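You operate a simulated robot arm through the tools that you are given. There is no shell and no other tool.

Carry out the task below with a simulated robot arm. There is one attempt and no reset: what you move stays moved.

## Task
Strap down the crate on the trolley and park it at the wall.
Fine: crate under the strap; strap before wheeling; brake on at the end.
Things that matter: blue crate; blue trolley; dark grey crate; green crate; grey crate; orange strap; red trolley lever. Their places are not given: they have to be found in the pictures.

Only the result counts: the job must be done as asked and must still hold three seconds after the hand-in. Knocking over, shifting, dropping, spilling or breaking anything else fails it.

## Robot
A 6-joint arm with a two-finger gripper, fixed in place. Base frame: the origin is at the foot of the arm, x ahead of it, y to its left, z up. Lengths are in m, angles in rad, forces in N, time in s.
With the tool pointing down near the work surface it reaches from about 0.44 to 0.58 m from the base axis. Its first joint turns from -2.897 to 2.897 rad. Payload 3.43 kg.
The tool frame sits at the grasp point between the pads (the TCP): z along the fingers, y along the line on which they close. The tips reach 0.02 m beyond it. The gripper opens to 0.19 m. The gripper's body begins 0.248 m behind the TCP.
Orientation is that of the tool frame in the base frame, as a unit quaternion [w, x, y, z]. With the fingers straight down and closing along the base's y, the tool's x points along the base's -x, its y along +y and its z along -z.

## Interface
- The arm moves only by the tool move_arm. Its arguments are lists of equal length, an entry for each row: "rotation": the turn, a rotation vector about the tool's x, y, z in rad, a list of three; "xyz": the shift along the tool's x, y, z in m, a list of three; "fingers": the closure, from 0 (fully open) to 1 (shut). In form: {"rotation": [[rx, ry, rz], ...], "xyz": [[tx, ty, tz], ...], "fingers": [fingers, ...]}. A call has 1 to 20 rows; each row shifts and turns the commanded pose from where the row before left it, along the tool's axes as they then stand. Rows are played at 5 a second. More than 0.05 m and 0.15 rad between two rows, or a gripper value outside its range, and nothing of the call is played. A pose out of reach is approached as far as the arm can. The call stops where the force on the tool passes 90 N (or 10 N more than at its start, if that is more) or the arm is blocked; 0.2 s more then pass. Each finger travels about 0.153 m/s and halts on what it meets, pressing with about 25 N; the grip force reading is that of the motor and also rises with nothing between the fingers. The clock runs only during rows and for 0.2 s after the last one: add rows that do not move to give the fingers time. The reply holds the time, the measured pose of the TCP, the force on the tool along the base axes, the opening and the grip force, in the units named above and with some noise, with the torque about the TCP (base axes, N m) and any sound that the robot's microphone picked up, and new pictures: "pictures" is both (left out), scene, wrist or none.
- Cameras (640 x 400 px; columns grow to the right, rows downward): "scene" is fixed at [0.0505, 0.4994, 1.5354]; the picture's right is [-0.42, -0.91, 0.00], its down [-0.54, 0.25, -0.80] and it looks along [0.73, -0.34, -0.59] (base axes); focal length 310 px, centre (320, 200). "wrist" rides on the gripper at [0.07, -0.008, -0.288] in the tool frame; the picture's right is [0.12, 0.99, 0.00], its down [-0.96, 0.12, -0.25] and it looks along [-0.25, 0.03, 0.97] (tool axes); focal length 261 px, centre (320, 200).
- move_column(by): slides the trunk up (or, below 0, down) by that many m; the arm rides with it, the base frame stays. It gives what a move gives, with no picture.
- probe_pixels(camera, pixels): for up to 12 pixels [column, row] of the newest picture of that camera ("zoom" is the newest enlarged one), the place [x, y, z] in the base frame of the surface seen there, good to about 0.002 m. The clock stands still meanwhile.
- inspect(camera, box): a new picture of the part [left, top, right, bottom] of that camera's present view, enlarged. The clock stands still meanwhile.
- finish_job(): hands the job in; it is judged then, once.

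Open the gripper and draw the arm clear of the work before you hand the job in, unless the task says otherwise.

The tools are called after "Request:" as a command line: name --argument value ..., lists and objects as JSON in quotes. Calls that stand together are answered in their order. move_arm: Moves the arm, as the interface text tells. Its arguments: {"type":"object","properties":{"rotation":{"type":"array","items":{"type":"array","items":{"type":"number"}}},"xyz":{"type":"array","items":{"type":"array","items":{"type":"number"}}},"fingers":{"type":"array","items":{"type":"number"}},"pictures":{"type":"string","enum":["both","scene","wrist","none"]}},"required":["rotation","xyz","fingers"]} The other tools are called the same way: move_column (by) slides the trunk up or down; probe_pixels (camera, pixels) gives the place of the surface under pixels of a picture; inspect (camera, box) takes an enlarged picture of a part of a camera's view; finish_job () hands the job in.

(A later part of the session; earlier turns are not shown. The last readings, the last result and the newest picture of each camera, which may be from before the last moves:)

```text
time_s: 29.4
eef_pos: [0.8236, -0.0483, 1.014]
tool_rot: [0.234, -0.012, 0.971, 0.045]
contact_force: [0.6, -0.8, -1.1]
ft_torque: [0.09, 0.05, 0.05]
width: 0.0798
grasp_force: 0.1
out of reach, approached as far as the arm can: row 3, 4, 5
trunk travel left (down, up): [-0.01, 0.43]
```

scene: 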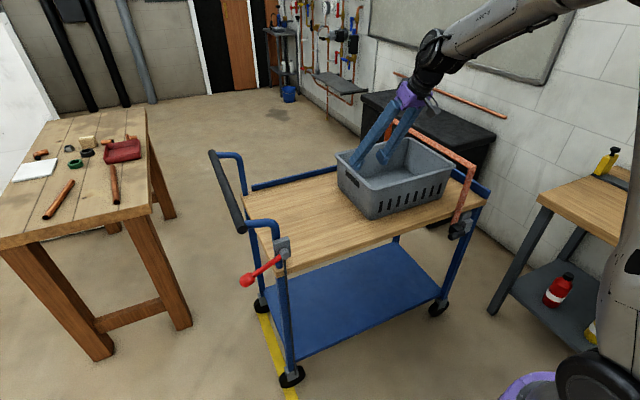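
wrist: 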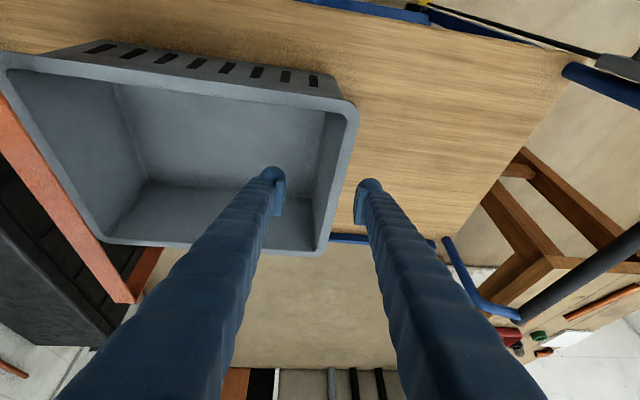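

The tilt is now ≈0.47 with a slight roll; the posture is away from the singularity. I correct the roll, steepen a little more, and find the crate's wall location by probing.

Request:
move_arm --rotation '[[0.093, 0.0, 0.002], [0, 0.1, 0], [0, 0, 0]]' --xyz '[[0, 0, 0], [0, 0, 0], [0, 0, 0]]' --fingers '[0.58, 0.58, 0.58]'

Request:
probe_pixels --camera "scene" --pixels '[[345, 165], [365, 192], [450, 164], [412, 138], [430, 175], [400, 185], [370, 216], [446, 205]]'

```text
time_s: 30.2
eef_pos: [0.8202, -0.0537, 1.0074]
tool_rot: [0.193, -0.018, 0.979, 0.061]
contact_force: [1.2, -1.3, -0.4]
ft_torque: [0.04, 0.05, 0.03]
width: 0.0796
grasp_force: 0.1
out of reach, approached as far as the arm can: row 1, 2
trunk travel left (down, up): [-0.01, 0.43]
```

scene: 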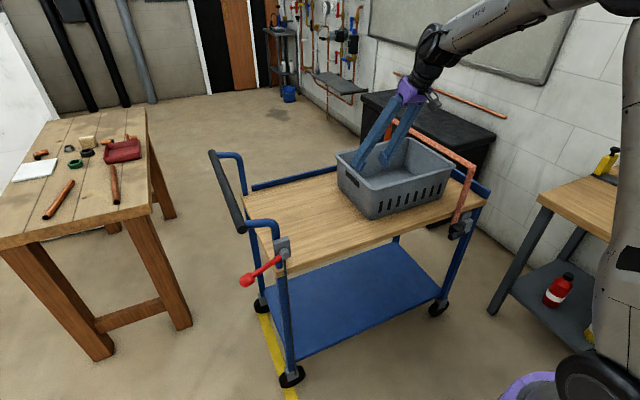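
wrist: 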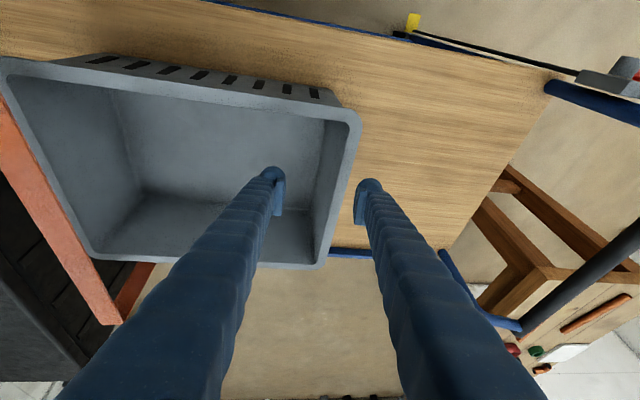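

```text
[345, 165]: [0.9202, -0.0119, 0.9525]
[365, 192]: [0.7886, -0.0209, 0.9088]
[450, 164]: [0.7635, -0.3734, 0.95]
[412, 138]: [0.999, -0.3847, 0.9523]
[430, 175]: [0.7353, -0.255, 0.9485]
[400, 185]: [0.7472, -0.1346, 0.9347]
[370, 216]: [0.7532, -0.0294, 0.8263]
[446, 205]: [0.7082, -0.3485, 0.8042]
```

The tool still drifts (roll ≈0.11) though the arm is far from stretched, so a wrist limit is involved. I look closely at the wrist structure and probe the forearm now.

Request:
inspect --camera "scene" --box '[340, 0, 640, 200]'

Request:
probe_pixels --camera "scene" --pixels '[[590, 3], [560, 10], [530, 20], [500, 30], [470, 40], [450, 50], [432, 45], [430, 65], [415, 90], [405, 100], [630, 150], [620, 300]]'

```text
2.00 times, centred on (490, 100) of scene
```

zoom: 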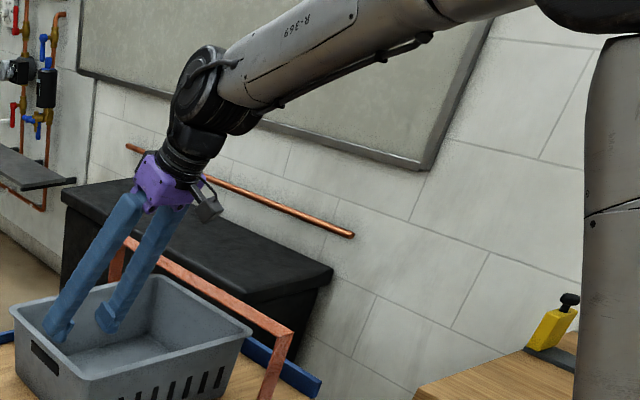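

```text
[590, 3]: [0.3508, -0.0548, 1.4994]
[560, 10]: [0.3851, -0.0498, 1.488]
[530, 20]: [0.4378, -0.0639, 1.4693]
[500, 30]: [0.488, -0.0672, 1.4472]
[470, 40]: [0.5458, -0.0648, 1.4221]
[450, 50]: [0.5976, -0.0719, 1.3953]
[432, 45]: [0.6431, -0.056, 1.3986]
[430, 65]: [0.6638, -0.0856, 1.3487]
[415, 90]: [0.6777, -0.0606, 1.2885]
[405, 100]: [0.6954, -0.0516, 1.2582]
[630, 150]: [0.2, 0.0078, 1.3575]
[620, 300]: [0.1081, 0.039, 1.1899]
```

The forearm is near horizontal (tilt ≈67°) and the bend is ≈47°, likely a limit. I move the TCP inward to x≈0.76 and then correct the roll in small steps.

Request:
move_arm --rotation '[[0, 0, 0], [0, 0, 0], [0.063, 0, 0.006], [0.063, 0, 0.006], [0, 0, 0]]' --xyz '[[0.0237, 0.0178, -0.0186], [0.0237, 0.0178, -0.0186], [0, 0, 0], [0, 0, 0], [0, 0, 0]]' --fingers '[0.58, 0.58, 0.58, 0.58, 0.58]'

```text
time_s: 31.4
eef_pos: [0.7539, -0.037, 1.0153]
tool_rot: [0.193, -0.017, 0.979, 0.059]
contact_force: [-0.3, 0.4, -0.9]
ft_torque: [0.03, -0.02, -0.03]
width: 0.0798
grasp_force: 0.1
out of reach, approached as far as the arm can: row 1, 2, 3, 4
trunk travel left (down, up): [-0.01, 0.43]
```

scene: 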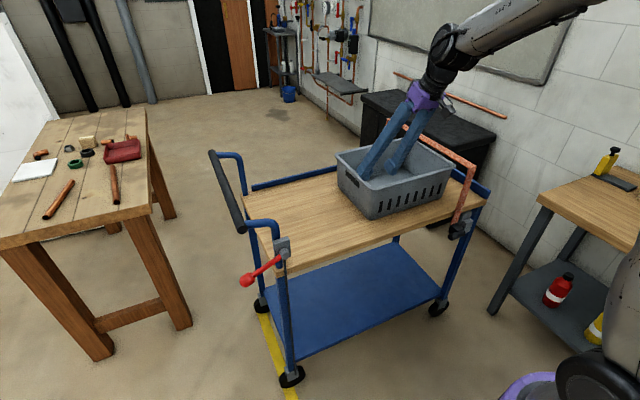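
wrist: 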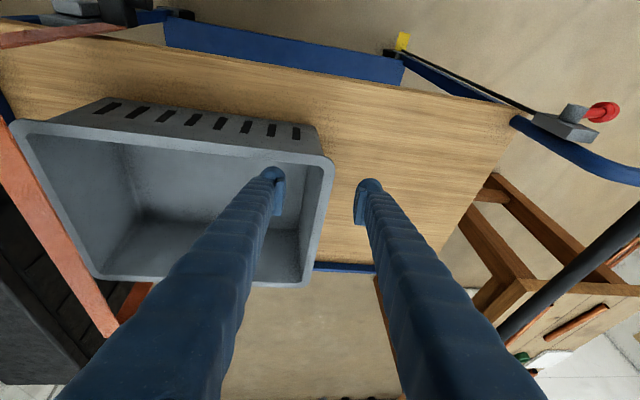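

The lean (~14° off) indicates the forearm-roll joint is at its 2.897 rad limit in a flipped wrist branch. I unflip in free space: pivot the tool up about the wrist past alignment, then swing it around the -y side.

Request:
move_arm --rotation '[[0, -0.12, 0], [0, -0.12, 0], [0, -0.12, 0], [0, -0.12, 0], [0, -0.12, 0], [0, -0.12, 0], [0, -0.12, 0], [0, -0.12, 0], [0, 0, 0]]' --xyz '[[-0.0461, 0, -0.0028], [-0.0461, 0, -0.0028], [-0.0461, 0, -0.0028], [-0.0461, 0, -0.0028], [-0.0461, 0, -0.0028], [-0.0461, 0, -0.0028], [-0.0461, 0, -0.0028], [-0.0461, 0, -0.0028], [0, 0, 0]]' --fingers '[0.58, 0.58, 0.58, 0.58, 0.58, 0.58, 0.58, 0.58, 0.58]'

```text
time_s: 33.5
eef_pos: [0.9837, -0.0521, 1.2871]
tool_rot: [0.623, 0.014, 0.78, 0.06]
contact_force: [0.2, -1.1, 0.6]
ft_torque: [-0.01, 0.0, -0.02]
width: 0.0797
grasp_force: 0.1
trunk travel left (down, up): [-0.01, 0.43]
```

scene: 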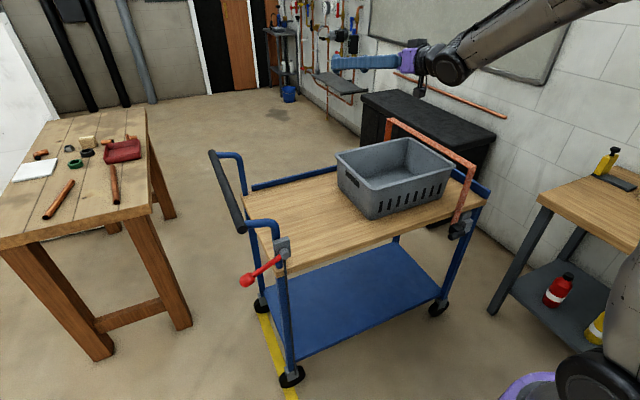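
wrist: 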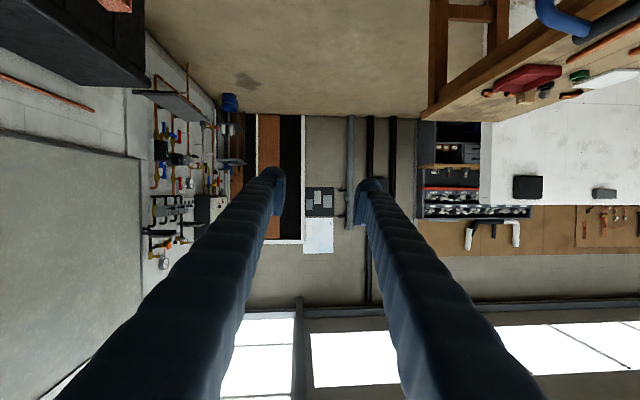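

The arm passed smoothly through alignment (no out-of-reach). Now I yaw the tool about the wrist toward -y by 0.48 rad.

Request:
move_arm --rotation '[[0.1164, -0.0133, 0.026], [0.1164, -0.0133, 0.026], [0.1164, -0.0133, 0.026], [0.1164, -0.0133, 0.026], [0, 0, 0]]' --xyz '[[-0.0051, -0.0448, 0], [-0.0051, -0.0448, 0], [-0.0051, -0.0448, 0], [-0.0051, -0.0448, 0], [0, 0, 0]]' --fingers '[0.58, 0.58, 0.58, 0.58, 0.58]' --pictures "scene"

```text
time_s: 34.6
eef_pos: [0.9671, -0.2308, 1.287]
tool_rot: [0.62, 0.197, 0.755, -0.089]
contact_force: [-0.7, 0.2, -0.9]
ft_torque: [-0.04, -0.02, -0.04]
width: 0.0799
grasp_force: 0.0
trunk travel left (down, up): [-0.01, 0.43]
```

scene: 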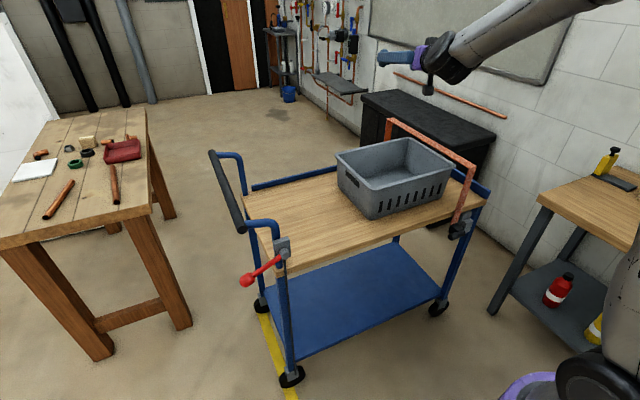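

Now I pivot the tool down again about the wrist on this -y side (7 rows of 0.12 rad), which should bring the wrist into the right branch.

Request:
move_arm --rotation '[[0, 0.12, 0], [0, 0.12, 0], [0, 0.12, 0], [0, 0.12, 0], [0, 0.12, 0], [0, 0.12, 0], [0, 0.12, 0], [0, 0, 0]]' --xyz '[[0.0461, 0, -0.0028], [0.0461, 0, -0.0028], [0.0461, 0, -0.0028], [0.0461, 0, -0.0028], [0.0461, 0, -0.0028], [0.0461, 0, -0.0028], [0.0461, 0, -0.0028], [0, 0, 0]]' --fingers '[0.58, 0.58, 0.58, 0.58, 0.58, 0.58, 0.58, 0.58]'

```text
time_s: 36.5
eef_pos: [0.8125, -0.1139, 1.0306]
tool_rot: [0.279, 0.221, 0.934, -0.022]
contact_force: [0.0, 0.3, 0.4]
ft_torque: [0.04, 0.0, -0.03]
width: 0.0799
grasp_force: 0.0
out of reach, approached as far as the arm can: row 6, 7
trunk travel left (down, up): [-0.01, 0.43]
```

scene: 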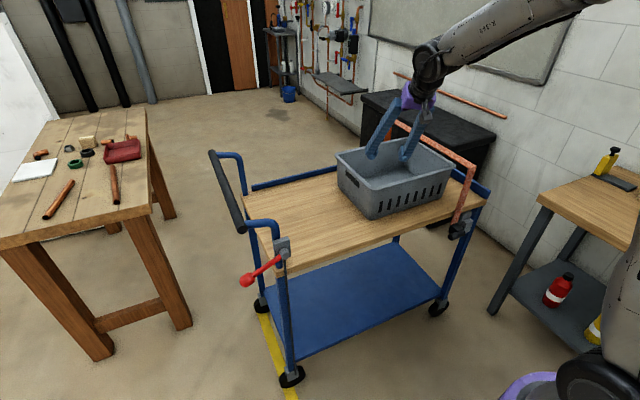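
wrist: 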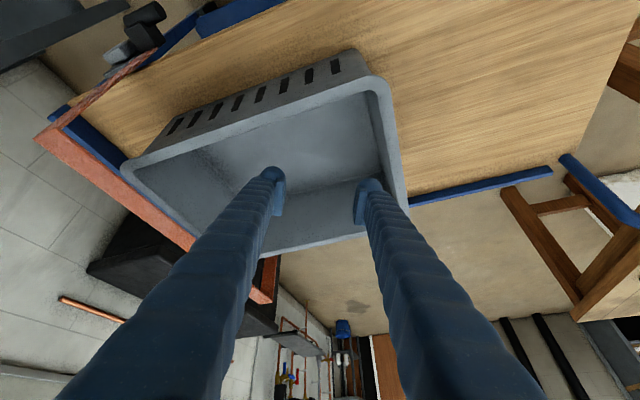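

The wrist is still in the flipped branch (lean now 14° to the other side). I tilt back up, then I will align the tool exactly in the arm's vertical plane and go straight down through the singularity to switch branch.

Request:
move_arm --rotation '[[0, -0.12, 0], [0, -0.12, 0], [0, -0.12, 0], [0, -0.12, 0], [0, -0.12, 0], [0, -0.12, 0], [0, 0, 0]]' --xyz '[[-0.0461, 0, -0.0028], [-0.0461, 0, -0.0028], [-0.0461, 0, -0.0028], [-0.0461, 0, -0.0028], [-0.0461, 0, -0.0028], [-0.0461, 0, -0.0028], [0, 0, 0]]' --fingers '[0.58, 0.58, 0.58, 0.58, 0.58, 0.58, 0.58]' --pictures "scene"

Request:
probe_pixels --camera "scene" --pixels '[[590, 5], [560, 20], [530, 25], [500, 40], [470, 50], [450, 65], [432, 70], [428, 55]]'

```text
time_s: 38.0
eef_pos: [0.956, -0.1979, 1.2476]
tool_rot: [0.592, 0.199, 0.775, -0.099]
contact_force: [-0.1, 0.4, 0.7]
ft_torque: [-0.01, -0.03, 0.04]
width: 0.0795
grasp_force: 0.1
trunk travel left (down, up): [-0.01, 0.43]
```

scene: 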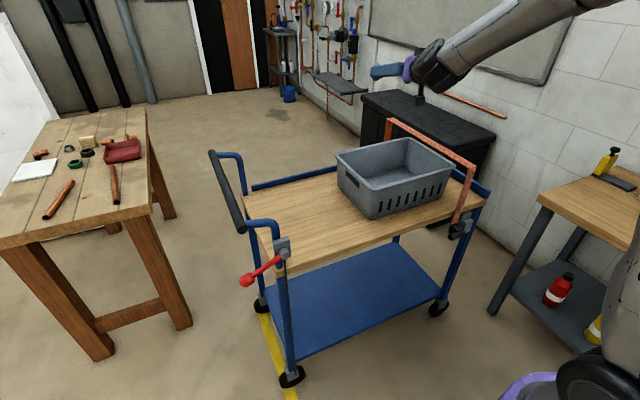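

```text
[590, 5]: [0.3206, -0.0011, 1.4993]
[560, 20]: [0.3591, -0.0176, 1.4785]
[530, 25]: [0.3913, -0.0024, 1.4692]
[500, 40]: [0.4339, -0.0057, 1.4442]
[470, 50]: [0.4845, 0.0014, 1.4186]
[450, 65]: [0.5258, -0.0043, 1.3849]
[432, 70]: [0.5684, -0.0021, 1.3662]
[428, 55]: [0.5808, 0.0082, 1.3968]
```

The forearm tilt is ≈61° and its azimuth about -0.08 rad. I yaw the tool back +0.34 rad about the wrist and remove the roll so it lies in the arm plane.

Request:
move_arm --rotation '[[-0.1084, 0.0093, -0.0317], [-0.1084, 0.0093, -0.0317], [-0.1084, 0.0093, -0.0317], [0, 0, -0.086], [0, 0, 0]]' --xyz '[[0.0036, 0.0417, 0], [0.0036, 0.0417, 0], [0.0036, 0.0417, 0], [0, 0, 0], [0, 0, 0]]' --fingers '[0.58, 0.58, 0.58, 0.58, 0.58]' --pictures "scene"

```text
time_s: 39.2
eef_pos: [0.9899, -0.0807, 1.2478]
tool_rot: [0.599, 0.03, 0.8, -0.023]
contact_force: [0.3, 0.3, -0.1]
ft_torque: [0.0, 0.0, 0.01]
width: 0.0802
grasp_force: 0.1
trunk travel left (down, up): [-0.01, 0.43]
```

scene: 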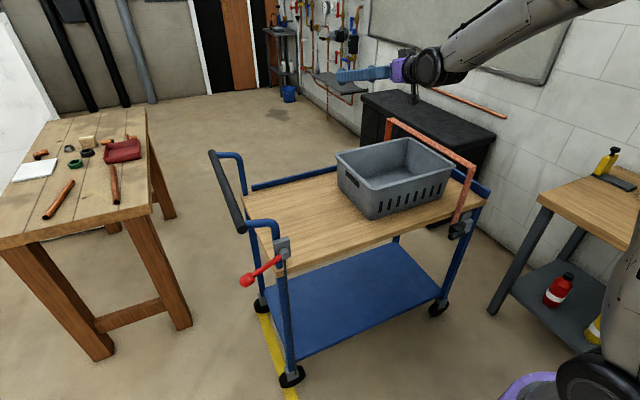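

The tool now lies in the arm plane (azimuth -0.076 vs arm -0.085). I tilt straight down 6×0.12 rad about the wrist, passing the alignment.

Request:
move_arm --rotation '[[0, 0.12, 0], [0, 0.12, 0], [0, 0.12, 0], [0, 0.12, 0], [0, 0.12, 0], [0, 0.12, 0], [0, 0, 0]]' --xyz '[[0.0461, 0, -0.0028], [0.0461, 0, -0.0028], [0.0461, 0, -0.0028], [0.0461, 0, -0.0028], [0.0461, 0, -0.0028], [0.0461, 0, -0.0028], [0, 0, 0]]' --fingers '[0.58, 0.58, 0.58, 0.58, 0.58, 0.58, 0.58]'

```text
time_s: 40.9
eef_pos: [0.8355, -0.0736, 1.0408]
tool_rot: [0.278, 0.036, 0.96, -0.01]
contact_force: [-0.4, -0.7, -0.1]
ft_torque: [0.02, 0.01, 0.02]
width: 0.08
grasp_force: 0.1
out of reach, approached as far as the arm can: row 3
trunk travel left (down, up): [-0.01, 0.43]
```

scene: 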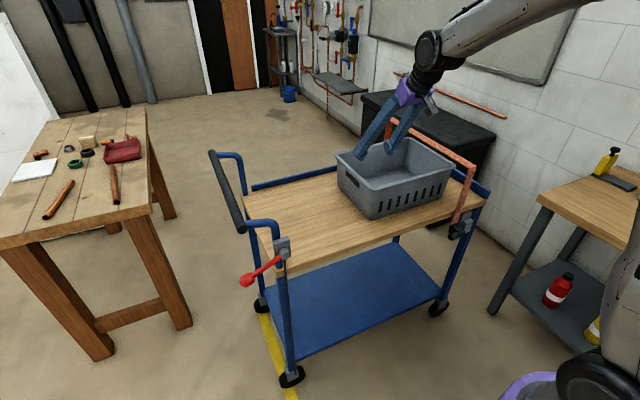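
wrist: 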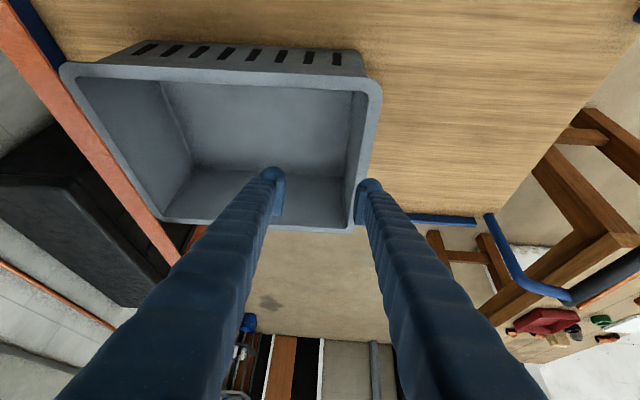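

Now rows 4–6 were reached fully, so the wrist is in the good branch at tilt 0.56. I align yaw to zero and move over the crate's +y wall (y≈-0.018), then check.

Request:
move_arm --rotation '[[-0.0399, 0, -0.0632], [0, 0, 0], [0, 0, 0], [0, 0, 0]]' --xyz '[[0, 0, 0], [0.0101, 0.0275, 0.0114], [0.0101, 0.0275, 0.0114], [0, 0, 0]]' --fingers '[0.58, 0.58, 0.58, 0.58]'

Request:
probe_pixels --camera "scene" --pixels '[[345, 160], [356, 178], [366, 190], [340, 153], [449, 162], [410, 139]]'

```text
time_s: 41.9
eef_pos: [0.829, -0.018, 1.0107]
tool_rot: [0.278, 0.0, 0.96, 0.0]
contact_force: [0.3, 0.2, 0.2]
ft_torque: [-0.02, 0.03, -0.06]
width: 0.0799
grasp_force: 0.0
trunk travel left (down, up): [-0.01, 0.43]
```

scene: 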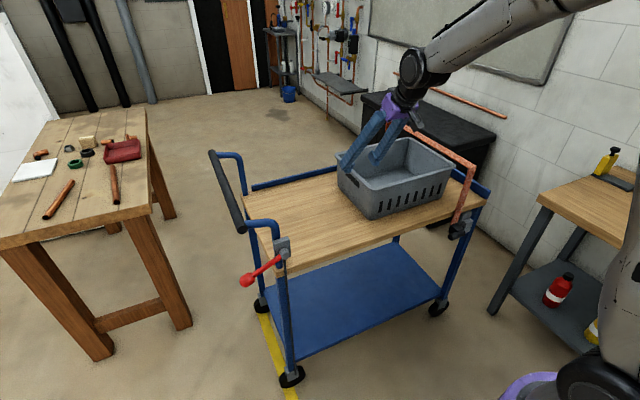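
wrist: 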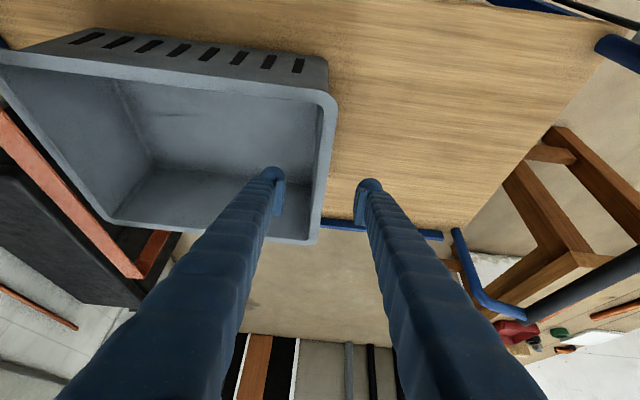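

```text
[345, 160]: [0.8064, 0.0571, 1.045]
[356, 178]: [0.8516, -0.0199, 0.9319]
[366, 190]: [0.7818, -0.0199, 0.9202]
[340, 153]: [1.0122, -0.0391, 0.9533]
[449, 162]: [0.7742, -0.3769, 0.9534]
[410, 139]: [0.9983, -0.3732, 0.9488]
```

Pose is exact at (0.829,-0.018,1.011) with the wall midway between the fingers. I descend 0.07 m, grip, and drag 0.06 m in -y.

Request:
move_arm --rotation '[[0, 0, 0], [0, 0, 0], [0, 0, 0], [0, 0, 0], [0, 0, 0], [0, 0, 0], [0, 0, 0], [0, 0, 0], [0, 0, 0], [0, 0, 0]]' --xyz '[[0.0184, -0.004, 0.0292], [0.0184, -0.004, 0.0292], [0, 0, 0], [0, 0, 0], [0, 0, 0], [0, 0, 0], [0, -0.01, 0], [0, -0.02, 0], [0, -0.02, 0], [0, -0.01, 0]]' --fingers '[0.58, 0.58, 0.58, 0.75, 0.9, 1, 1, 1, 1, 1]'

```text
time_s: 44.0
eef_pos: [0.8297, -0.0866, 0.9423]
tool_rot: [0.28, 0.001, 0.96, -0.001]
contact_force: [0.1, 1.1, 2.4]
ft_torque: [-0.21, 0.04, 0.13]
width: 0.0148
grasp_force: 25.6
trunk travel left (down, up): [-0.01, 0.43]
```

scene: 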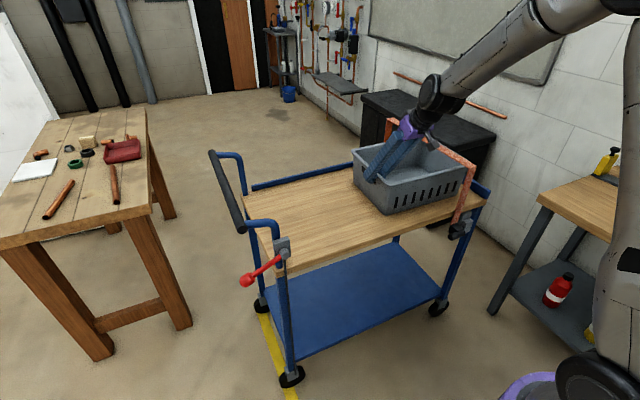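
wrist: 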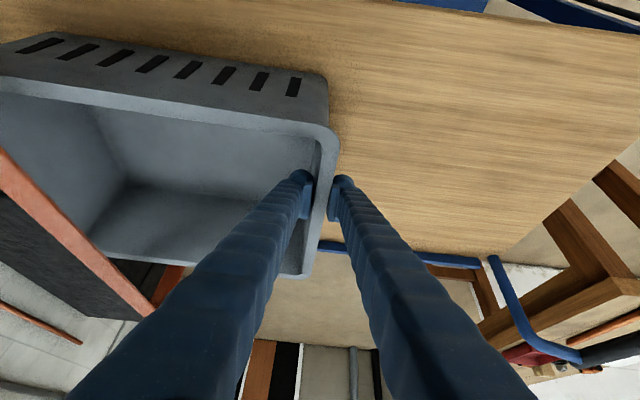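

The drag works with small forces. I drag another 0.07 m, bringing the crate's far edge to about y=-0.505 next to the trolley's end rim.

Request:
move_arm --rotation '[[0, 0, 0], [0, 0, 0], [0, 0, 0], [0, 0, 0], [0, 0, 0]]' --xyz '[[0, -0.01, 0], [0, -0.02, 0], [0, -0.02, 0], [0, -0.015, 0], [0, -0.005, 0]]' --fingers '[1, 1, 1, 1, 1]'

Request:
inspect --camera "scene" --box '[340, 100, 520, 260]'

```text
time_s: 45.2
eef_pos: [0.8294, -0.1546, 0.9416]
tool_rot: [0.279, 0.0, 0.96, 0.0]
contact_force: [-7.7, 15.6, 3.4]
ft_torque: [-0.18, -0.06, 0.25]
width: 0.0151
grasp_force: 25.2
trunk travel left (down, up): [-0.01, 0.43]
```

scene: 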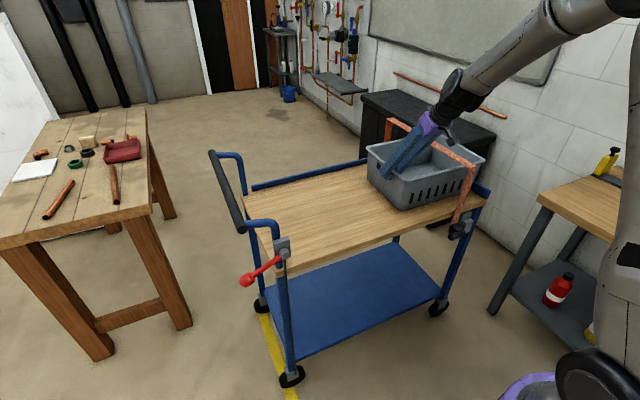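
wrist: 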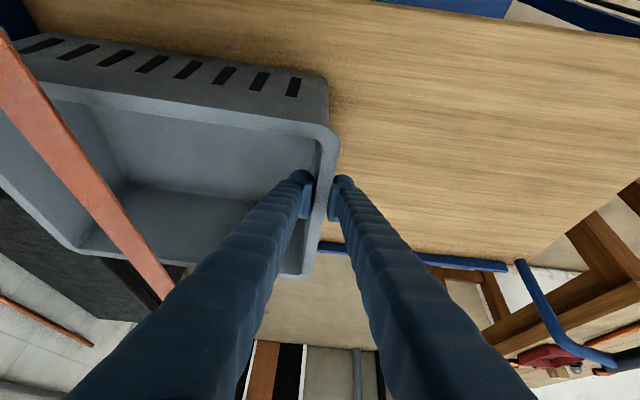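

```text
2.50 times, centred on (430, 180) of scene
```

zoom: 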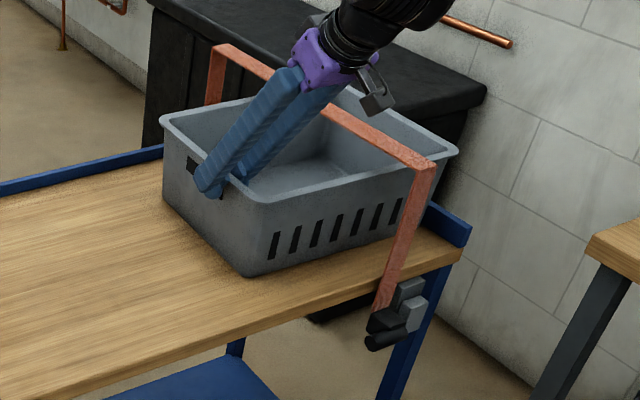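

Contact with the end rim is felt (15.6 N in y); the crate now sits under the hoop. I open the fingers and rise clear.

Request:
move_arm --rotation '[[0, 0, 0], [0, 0, 0], [0, 0, 0], [0, 0, 0], [0, 0, 0], [0, 0, 0], [0, 0, 0]]' --xyz '[[0, 0.002, 0], [0, 0, 0], [0, 0, 0], [0, 0, 0], [-0.024, 0, -0.038], [-0.024, 0, -0.038], [-0.024, 0, -0.038]]' --fingers '[1, 0.85, 0.65, 0.6, 0.6, 0.6, 0.6]'

Request:
inspect --camera "scene" --box '[340, 100, 520, 260]'

Request:
probe_pixels --camera "scene" --pixels '[[371, 147], [400, 181], [484, 154], [438, 132], [446, 137], [470, 165], [465, 195], [456, 228], [462, 226], [467, 222], [455, 237], [460, 234]]'

```text
time_s: 46.9
eef_pos: [0.8301, -0.1543, 1.0766]
tool_rot: [0.278, 0.002, 0.961, 0.0]
contact_force: [-0.2, 0.0, 1.2]
ft_torque: [0.02, 0.03, 0.02]
width: 0.0763
grasp_force: 0.0
trunk travel left (down, up): [-0.01, 0.43]
```

scene: 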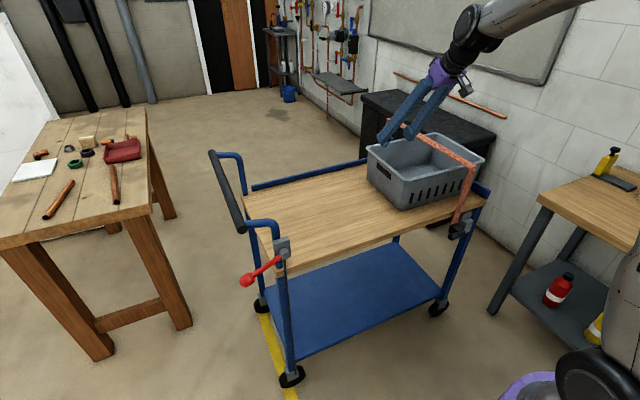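
wrist: 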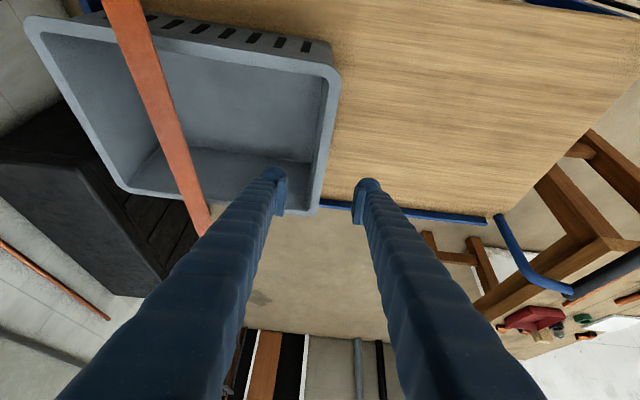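

```text
2.50 times, centred on (430, 180) of scene
```

zoom: 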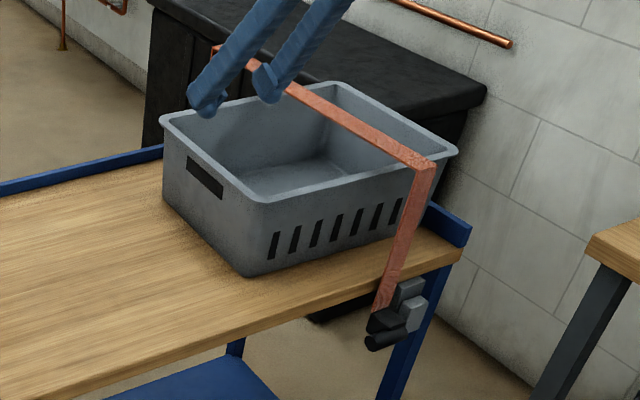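

```text
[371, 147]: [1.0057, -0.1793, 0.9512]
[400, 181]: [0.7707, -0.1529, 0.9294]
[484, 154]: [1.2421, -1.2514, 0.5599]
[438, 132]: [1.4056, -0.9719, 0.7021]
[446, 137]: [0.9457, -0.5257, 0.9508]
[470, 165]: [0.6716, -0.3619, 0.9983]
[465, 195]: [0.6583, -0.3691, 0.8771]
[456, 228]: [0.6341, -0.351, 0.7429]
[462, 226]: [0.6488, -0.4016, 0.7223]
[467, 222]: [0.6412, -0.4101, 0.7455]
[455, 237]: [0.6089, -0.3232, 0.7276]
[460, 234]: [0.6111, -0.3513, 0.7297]
```

The crate's far edge is at y≈-0.526 and near edge ≈-0.165, so its centre is nearly under the strap (y≈-0.355). Now I retract while turning the tool to point down, then go look at the buckle.

Request:
move_arm --rotation '[[0, 0.112, 0], [0, 0.112, 0], [0, 0.112, 0], [0, 0.112, 0], [0, 0.112, 0], [0, 0, 0], [0, 0, 0], [0, 0, 0], [0, 0, 0], [0, 0, 0]]' --xyz '[[0.045, 0, -0.015], [0.045, 0, -0.015], [0.045, 0, -0.015], [0.045, 0, -0.015], [0.045, 0, -0.015], [0.027, -0.04, 0], [0.027, -0.04, 0], [0.027, -0.04, 0], [0.027, -0.04, 0.0], [0, 0, 0]]' --fingers '[0.6, 0.6, 0.6, 0.4, 0.2, 0, 0, 0, 0, 0]'

```text
time_s: 49.0
eef_pos: [0.4872, -0.3149, 1.0698]
tool_rot: [0.004, 0.0, 1.0, 0.0]
contact_force: [0.3, -1.4, 0.5]
ft_torque: [0.06, -0.04, 0.01]
width: 0.1901
grasp_force: 0.0
trunk travel left (down, up): [-0.01, 0.43]
```

scene: 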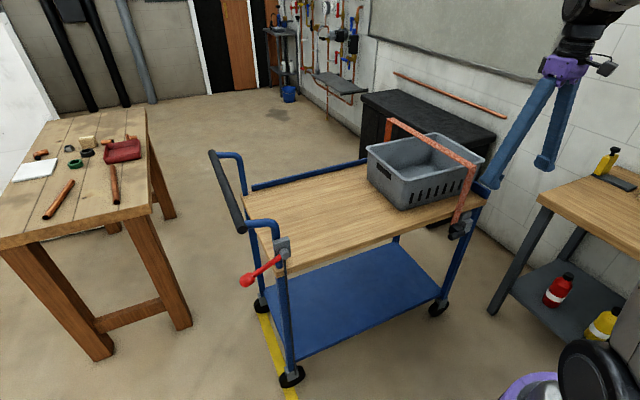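
wrist: 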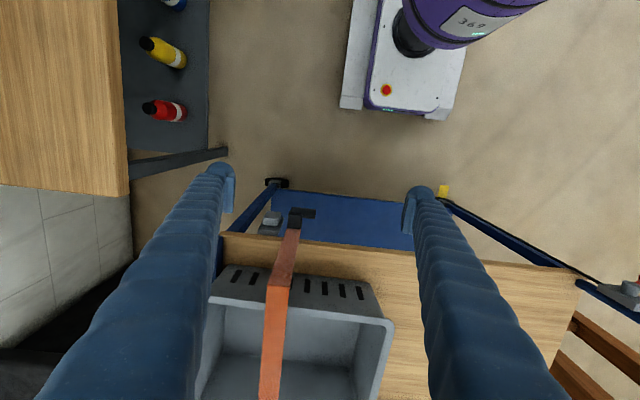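

I see the tongue at (295,215) and catch at (271,222). I lower 0.18 m in front of the trolley to view the buckle from close by.

Request:
move_arm --rotation '[[0, 0, 0], [0, 0, 0], [0, 0, 0], [0, 0, 0], [0, 0, 0]]' --xyz '[[0.004, 0, 0.045], [0.004, 0, 0.045], [0.004, 0, 0.045], [0.004, 0, 0.045], [0, 0, 0]]' --fingers '[0, 0, 0, 0, 0]'

Request:
inspect --camera "wrist" --box '[220, 190, 380, 290]'

```text
time_s: 50.2
eef_pos: [0.4712, -0.3143, 0.8889]
tool_rot: [0.003, 0.001, 1.0, 0.0]
contact_force: [0.6, 0.5, 0.7]
ft_torque: [0.04, 0.03, 0.04]
width: 0.19
grasp_force: 0.1
trunk travel left (down, up): [-0.01, 0.43]
```

scene: 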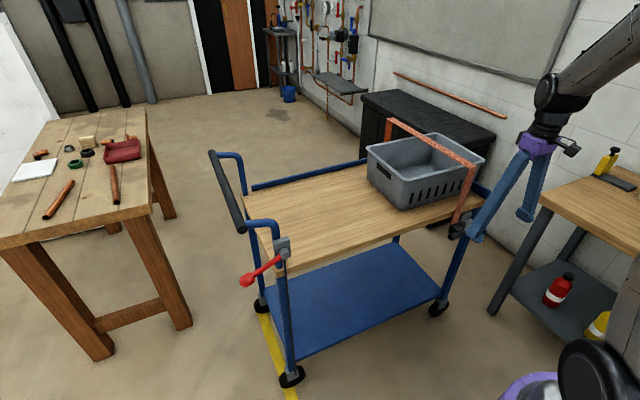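
wrist: 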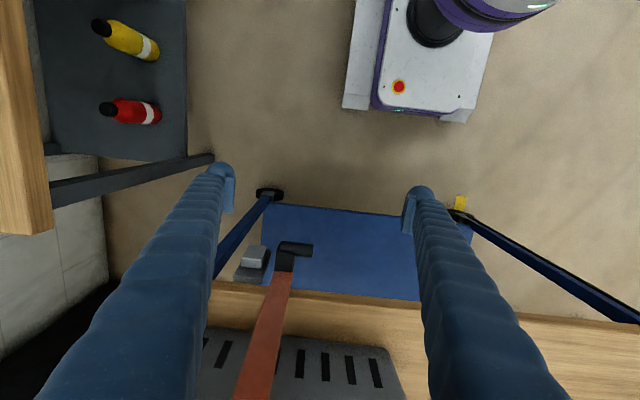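

```text
4.00 times, centred on (300, 240) of wrist
```

zoom: 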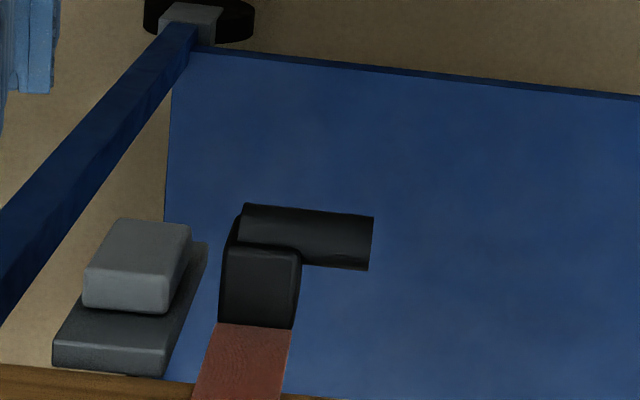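

I probe the exact geometry of handle bar, tongue, catch block and plate in this zoom picture.

Request:
probe_pixels --camera "zoom" --pixels '[[250, 212], [365, 222], [365, 262], [310, 240], [260, 285], [260, 318], [228, 290], [295, 290], [135, 245], [130, 295], [185, 250], [100, 345]]'

Request:
probe_pixels --camera "zoom" --pixels '[[190, 300], [160, 340], [250, 340], [280, 340], [220, 390], [20, 375], [400, 395], [100, 270], [180, 300], [370, 242], [240, 225], [60, 360]]'

Request:
inspect --camera "scene" --box '[435, 200, 485, 250]'

```text
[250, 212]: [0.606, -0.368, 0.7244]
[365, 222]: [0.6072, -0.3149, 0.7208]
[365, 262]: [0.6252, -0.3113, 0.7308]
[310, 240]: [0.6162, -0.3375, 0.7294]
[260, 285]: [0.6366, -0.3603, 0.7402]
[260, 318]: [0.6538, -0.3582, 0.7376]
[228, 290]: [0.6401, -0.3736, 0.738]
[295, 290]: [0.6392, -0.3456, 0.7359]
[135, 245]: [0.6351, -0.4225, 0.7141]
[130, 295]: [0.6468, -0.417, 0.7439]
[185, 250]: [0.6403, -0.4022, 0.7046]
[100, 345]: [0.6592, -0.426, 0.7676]
```

```text
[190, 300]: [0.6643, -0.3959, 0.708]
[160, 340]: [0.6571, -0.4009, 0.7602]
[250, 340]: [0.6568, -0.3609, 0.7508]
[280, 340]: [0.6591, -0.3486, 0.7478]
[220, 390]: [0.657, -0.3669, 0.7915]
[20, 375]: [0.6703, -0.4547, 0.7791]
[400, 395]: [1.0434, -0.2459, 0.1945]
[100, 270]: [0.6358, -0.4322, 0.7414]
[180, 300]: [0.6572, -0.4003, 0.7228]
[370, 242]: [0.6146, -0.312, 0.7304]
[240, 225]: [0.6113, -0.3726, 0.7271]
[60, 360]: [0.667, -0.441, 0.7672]
```

```text
8.00 times, centred on (460, 225) of scene
```

zoom: 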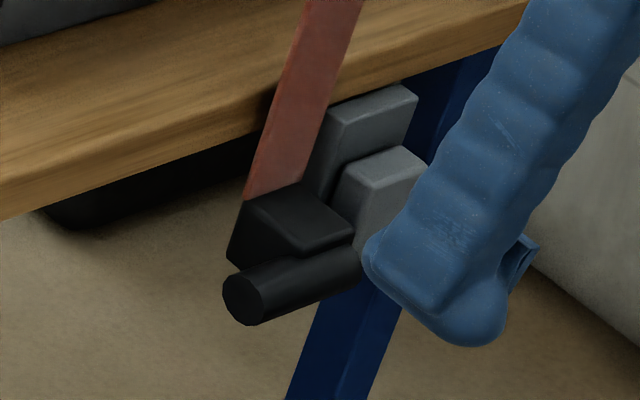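

The handle bar is a cylinder along y (y -0.374…-0.311, centre x≈0.615, z≈0.722). I narrow the fingers, roll the tool 90° so they close along x, then tilt 0.35 rad forward.

Request:
move_arm --rotation '[[0, 0, 0], [0, 0, 0.1428], [0, 0, 0.1428], [0, 0, 0.1428], [0, 0, 0.1428], [0, 0, 0.1428], [0, 0, 0.1428], [0, 0, 0.1428], [0, 0, 0.1428], [0, 0, 0.1428], [0, 0, 0.1428], [0, 0, 0.1428], [-0.117, 0, 0], [-0.117, 0, 0], [-0.116, 0, 0], [0, 0, 0]]' --xyz '[[0, 0, 0], [0, 0, 0], [0, 0, 0], [0, 0, 0], [0, 0, 0], [0, 0, 0], [0, 0, 0], [0, 0, 0], [0, 0, 0], [0, 0, 0], [0, 0, 0], [0, 0, 0], [0, 0, 0], [0, 0, 0], [0, 0, 0], [0, 0, 0]]' --fingers '[0.3, 0.6, 0.72, 0.72, 0.72, 0.72, 0.72, 0.72, 0.72, 0.72, 0.72, 0.72, 0.72, 0.72, 0.72, 0.72]'

```text
time_s: 53.6
eef_pos: [0.4712, -0.3147, 0.8912]
tool_rot: [0.126, 0.696, 0.696, 0.126]
contact_force: [0.1, -0.2, -0.9]
ft_torque: [0.04, -0.02, 0.0]
width: 0.053
grasp_force: 0.0
trunk travel left (down, up): [-0.01, 0.43]
```

scene: 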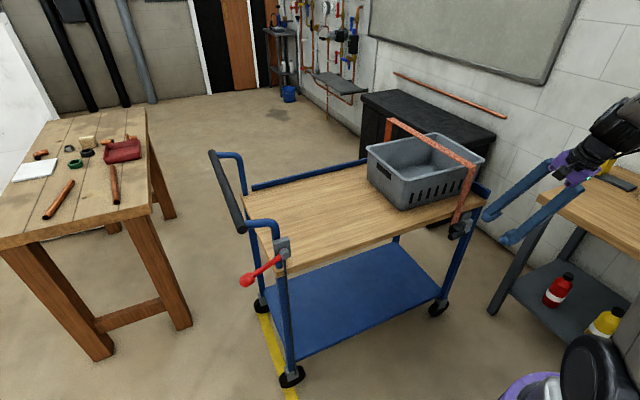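
wrist: 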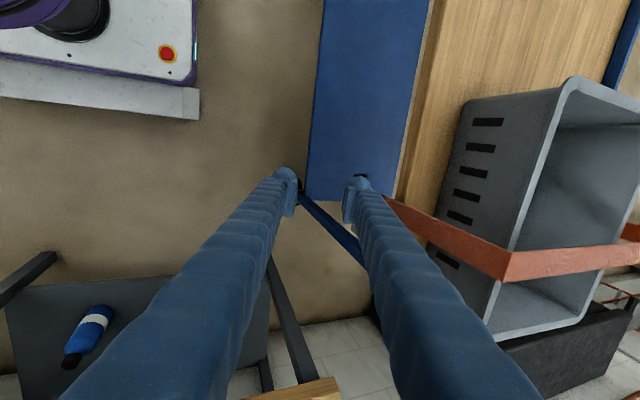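

The orientation is as planned. I move to the pre-grasp point (0.581,-0.318,0.816), about 0.1 m up-axis from the handle bar.

Request:
move_arm --rotation '[[0, 0, 0], [0, 0, 0], [0, 0, 0], [0, 0, 0]]' --xyz '[[-0.001, 0.0256, 0.0363], [-0.001, 0.0256, 0.0363], [-0.001, 0.0256, 0.0363], [0, 0, 0]]' --fingers '[0.72, 0.72, 0.72, 0.72]'

Request:
inspect --camera "wrist" --box '[260, 120, 420, 220]'

Request:
inspect --camera "scene" --box '[420, 140, 540, 260]'

```text
time_s: 54.6
eef_pos: [0.5841, -0.3188, 0.8181]
tool_rot: [0.125, 0.697, 0.695, 0.125]
contact_force: [0.1, -0.5, -0.2]
ft_torque: [0.01, 0.05, 0.0]
width: 0.0533
grasp_force: 0.0
trunk travel left (down, up): [-0.01, 0.43]
```

scene: 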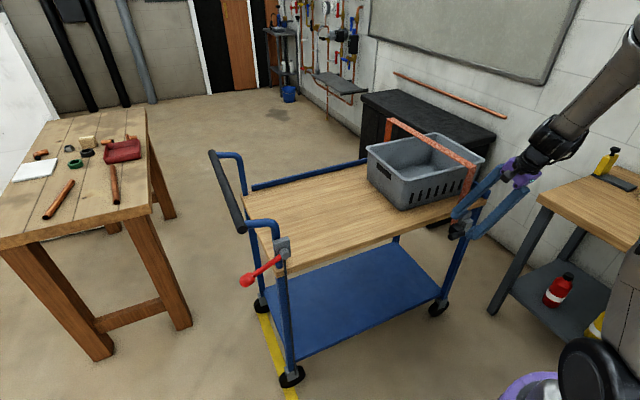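
wrist: 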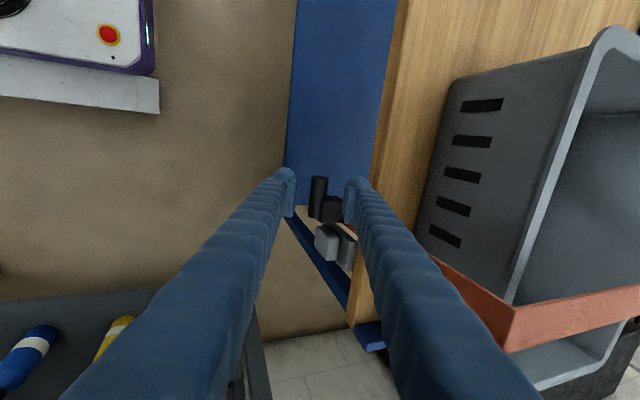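

```text
4.00 times, centred on (340, 170) of wrist
```

zoom: 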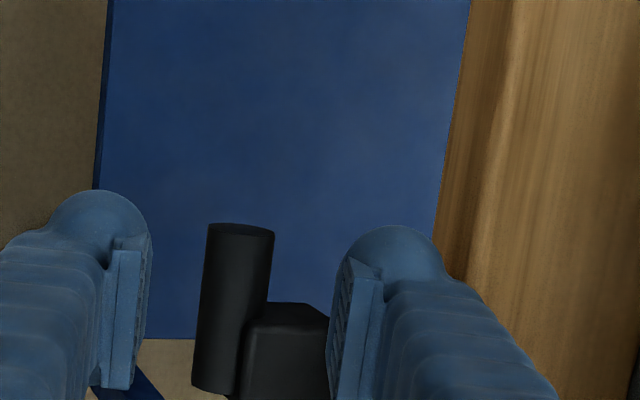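

```text
3.33 times, centred on (480, 200) of scene
```

zoom: 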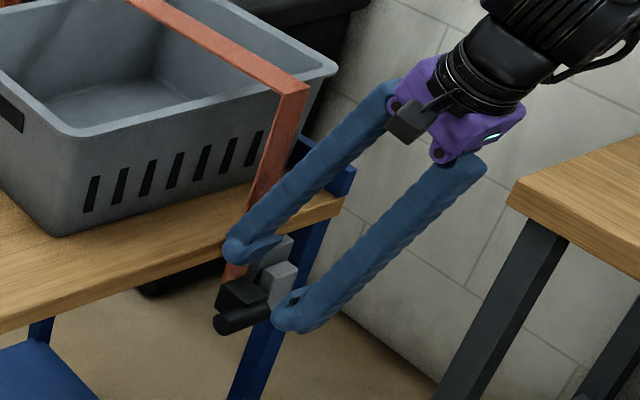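

The handle bar end (zoom (240,235)) is between the fingers. I go down the tool axis 0.1 m so the bar lies between the pads.

Request:
move_arm --rotation '[[0, 0, 0], [0, 0, 0], [0, 0, 0], [0, 0, 0]]' --xyz '[[0.0007, -0.0016, 0.0336], [0.0007, -0.0016, 0.0336], [0.0007, -0.0016, 0.0336], [0, 0, 0]]' --fingers '[0.72, 0.72, 0.72, 0.72]'

Request:
inspect --camera "scene" --box '[420, 140, 540, 260]'

Request:
inspect --camera "wrist" --box '[260, 120, 420, 220]'

```text
time_s: 55.6
eef_pos: [0.615, -0.3158, 0.7188]
tool_rot: [0.125, 0.697, 0.695, 0.125]
contact_force: [-0.3, 0.5, -0.8]
ft_torque: [0.01, 0.04, -0.02]
width: 0.0532
grasp_force: 0.1
trunk travel left (down, up): [-0.01, 0.43]
```

scene: 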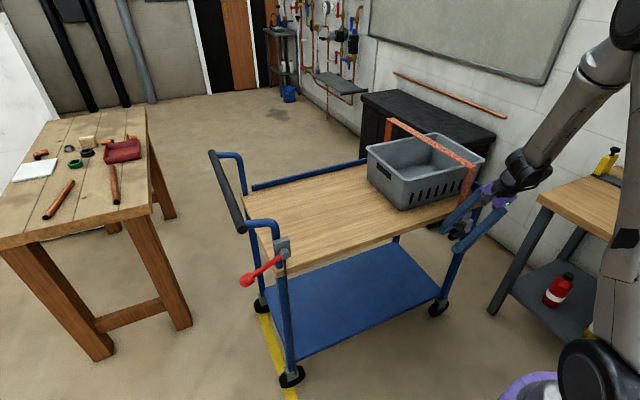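
wrist: 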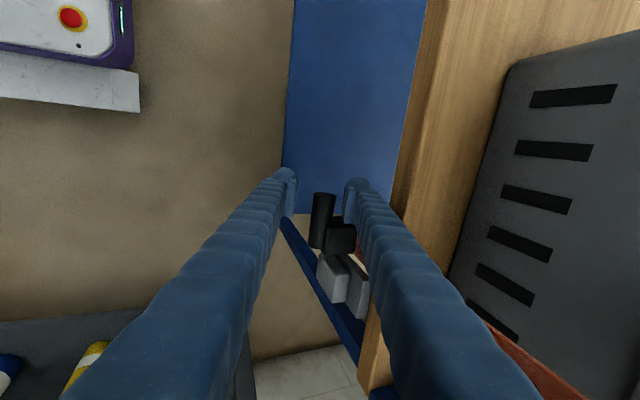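

```text
3.33 times, centred on (480, 200) of scene
```

zoom: 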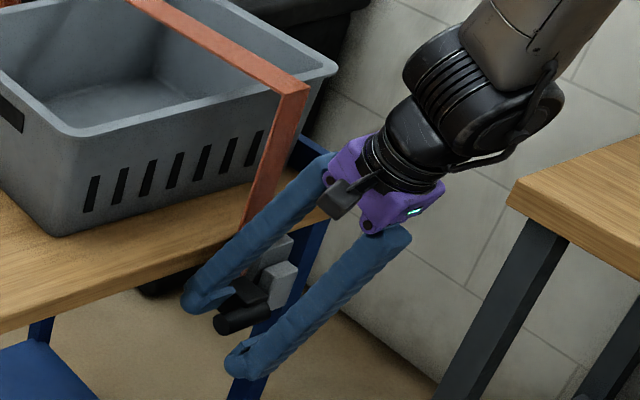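

```text
4.00 times, centred on (340, 170) of wrist
```

zoom: 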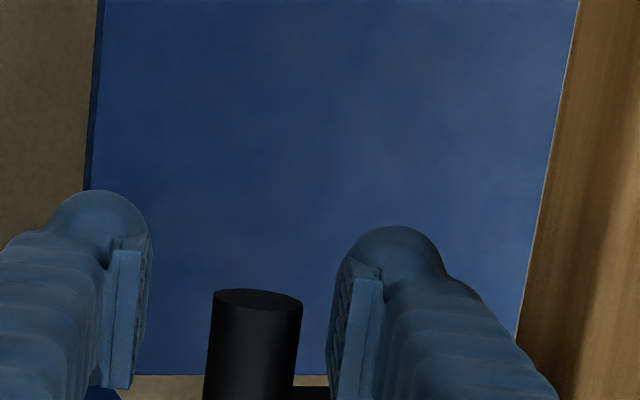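

The bar's end covers about two thirds of the pad width between the fingers. I close the gripper on the bar.

Request:
move_arm --rotation '[[0, 0, 0], [0, 0, 0], [0, 0, 0], [0, 0, 0]]' --xyz '[[0, 0, 0], [0, 0, 0], [0, 0, 0], [0, 0, 0]]' --fingers '[0.8, 0.9, 1, 1]'

Request:
inspect --camera "scene" --box '[420, 140, 540, 260]'

```text
time_s: 56.6
eef_pos: [0.6194, -0.3153, 0.7215]
tool_rot: [0.126, 0.696, 0.695, 0.126]
contact_force: [54.8, 4.3, 2.1]
ft_torque: [0.32, -0.24, -0.46]
width: 0.0234
grasp_force: 45.0
trunk travel left (down, up): [-0.01, 0.43]
```

scene: 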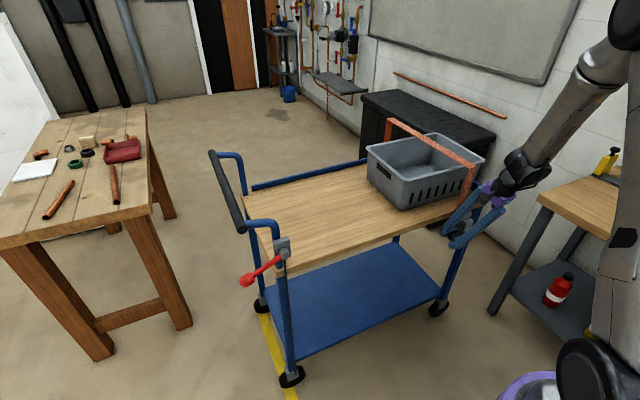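
wrist: 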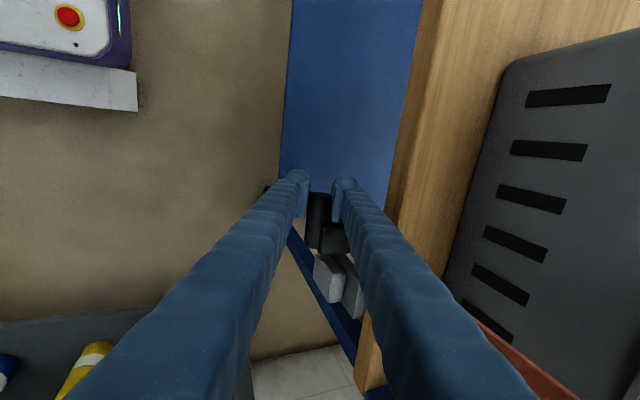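

```text
3.33 times, centred on (480, 200) of scene
```

zoom: 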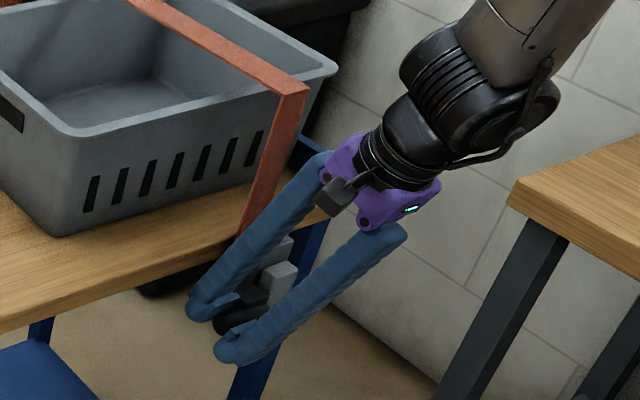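

The bar is gripped (width 0.0234) but the grip is off-centre by ~4 mm, giving 55 N along x. I shift the command to relieve that force.

Request:
move_arm --rotation '[[0, 0, 0], [0, 0, 0]]' --xyz '[[0, 0.005, -0.001], [0, 0, 0]]' --fingers '[1, 1]' --pictures "none"

```text
time_s: 57.2
eef_pos: [0.6188, -0.3147, 0.7228]
tool_rot: [0.125, 0.696, 0.696, 0.124]
contact_force: [34.6, 1.8, -2.0]
ft_torque: [0.14, -0.02, -0.5]
width: 0.0234
grasp_force: 45.7
trunk travel left (down, up): [-0.01, 0.43]
```

The force fell to 35 N; I shift another 8 mm along the closing axis to unload.

Request:
move_arm --rotation '[[0, 0, 0], [0, 0, 0]]' --xyz '[[0, 0.008, -0.001], [0, 0, 0]]' --fingers '[1, 1]' --pictures "none"

```text
time_s: 57.9
eef_pos: [0.6185, -0.3133, 0.7223]
tool_rot: [0.122, 0.697, 0.696, 0.124]
contact_force: [-39.7, -4.5, -26.9]
ft_torque: [-0.51, 0.25, 0.44]
width: 0.0236
grasp_force: 45.1
trunk travel left (down, up): [-0.01, 0.43]
```

That overshot (-40 N); I step back 4.5 mm.

Request:
move_arm --rotation '[[0, 0, 0], [0, 0, 0]]' --xyz '[[0, -0.0045, 0.001], [0, 0, 0]]' --fingers '[1, 1]' --pictures "none"

```text
time_s: 58.5
eef_pos: [0.6185, -0.3135, 0.7223]
tool_rot: [0.123, 0.697, 0.695, 0.126]
contact_force: [-30.9, 5.6, -28.2]
ft_torque: [-0.03, 0.13, 0.54]
width: 0.0236
grasp_force: 44.9
trunk travel left (down, up): [-0.01, 0.43]
```

Forces are (-31, 6, -28), so the command sits slightly above and behind the bar. I lower the command a few mm and see whether the strap end follows downward.

Request:
move_arm --rotation '[[0, 0, 0], [0, 0, 0]]' --xyz '[[0, -0.0045, 0.004], [0, 0, 0]]' --fingers '[1, 1]' --pictures "none"

```text
time_s: 59.0
eef_pos: [0.6189, -0.3141, 0.7189]
tool_rot: [0.126, 0.696, 0.696, 0.126]
contact_force: [-15.5, 12.5, 3.3]
ft_torque: [-0.05, -0.06, 0.08]
width: 0.0233
grasp_force: 45.1
trunk travel left (down, up): [-0.01, 0.43]
```

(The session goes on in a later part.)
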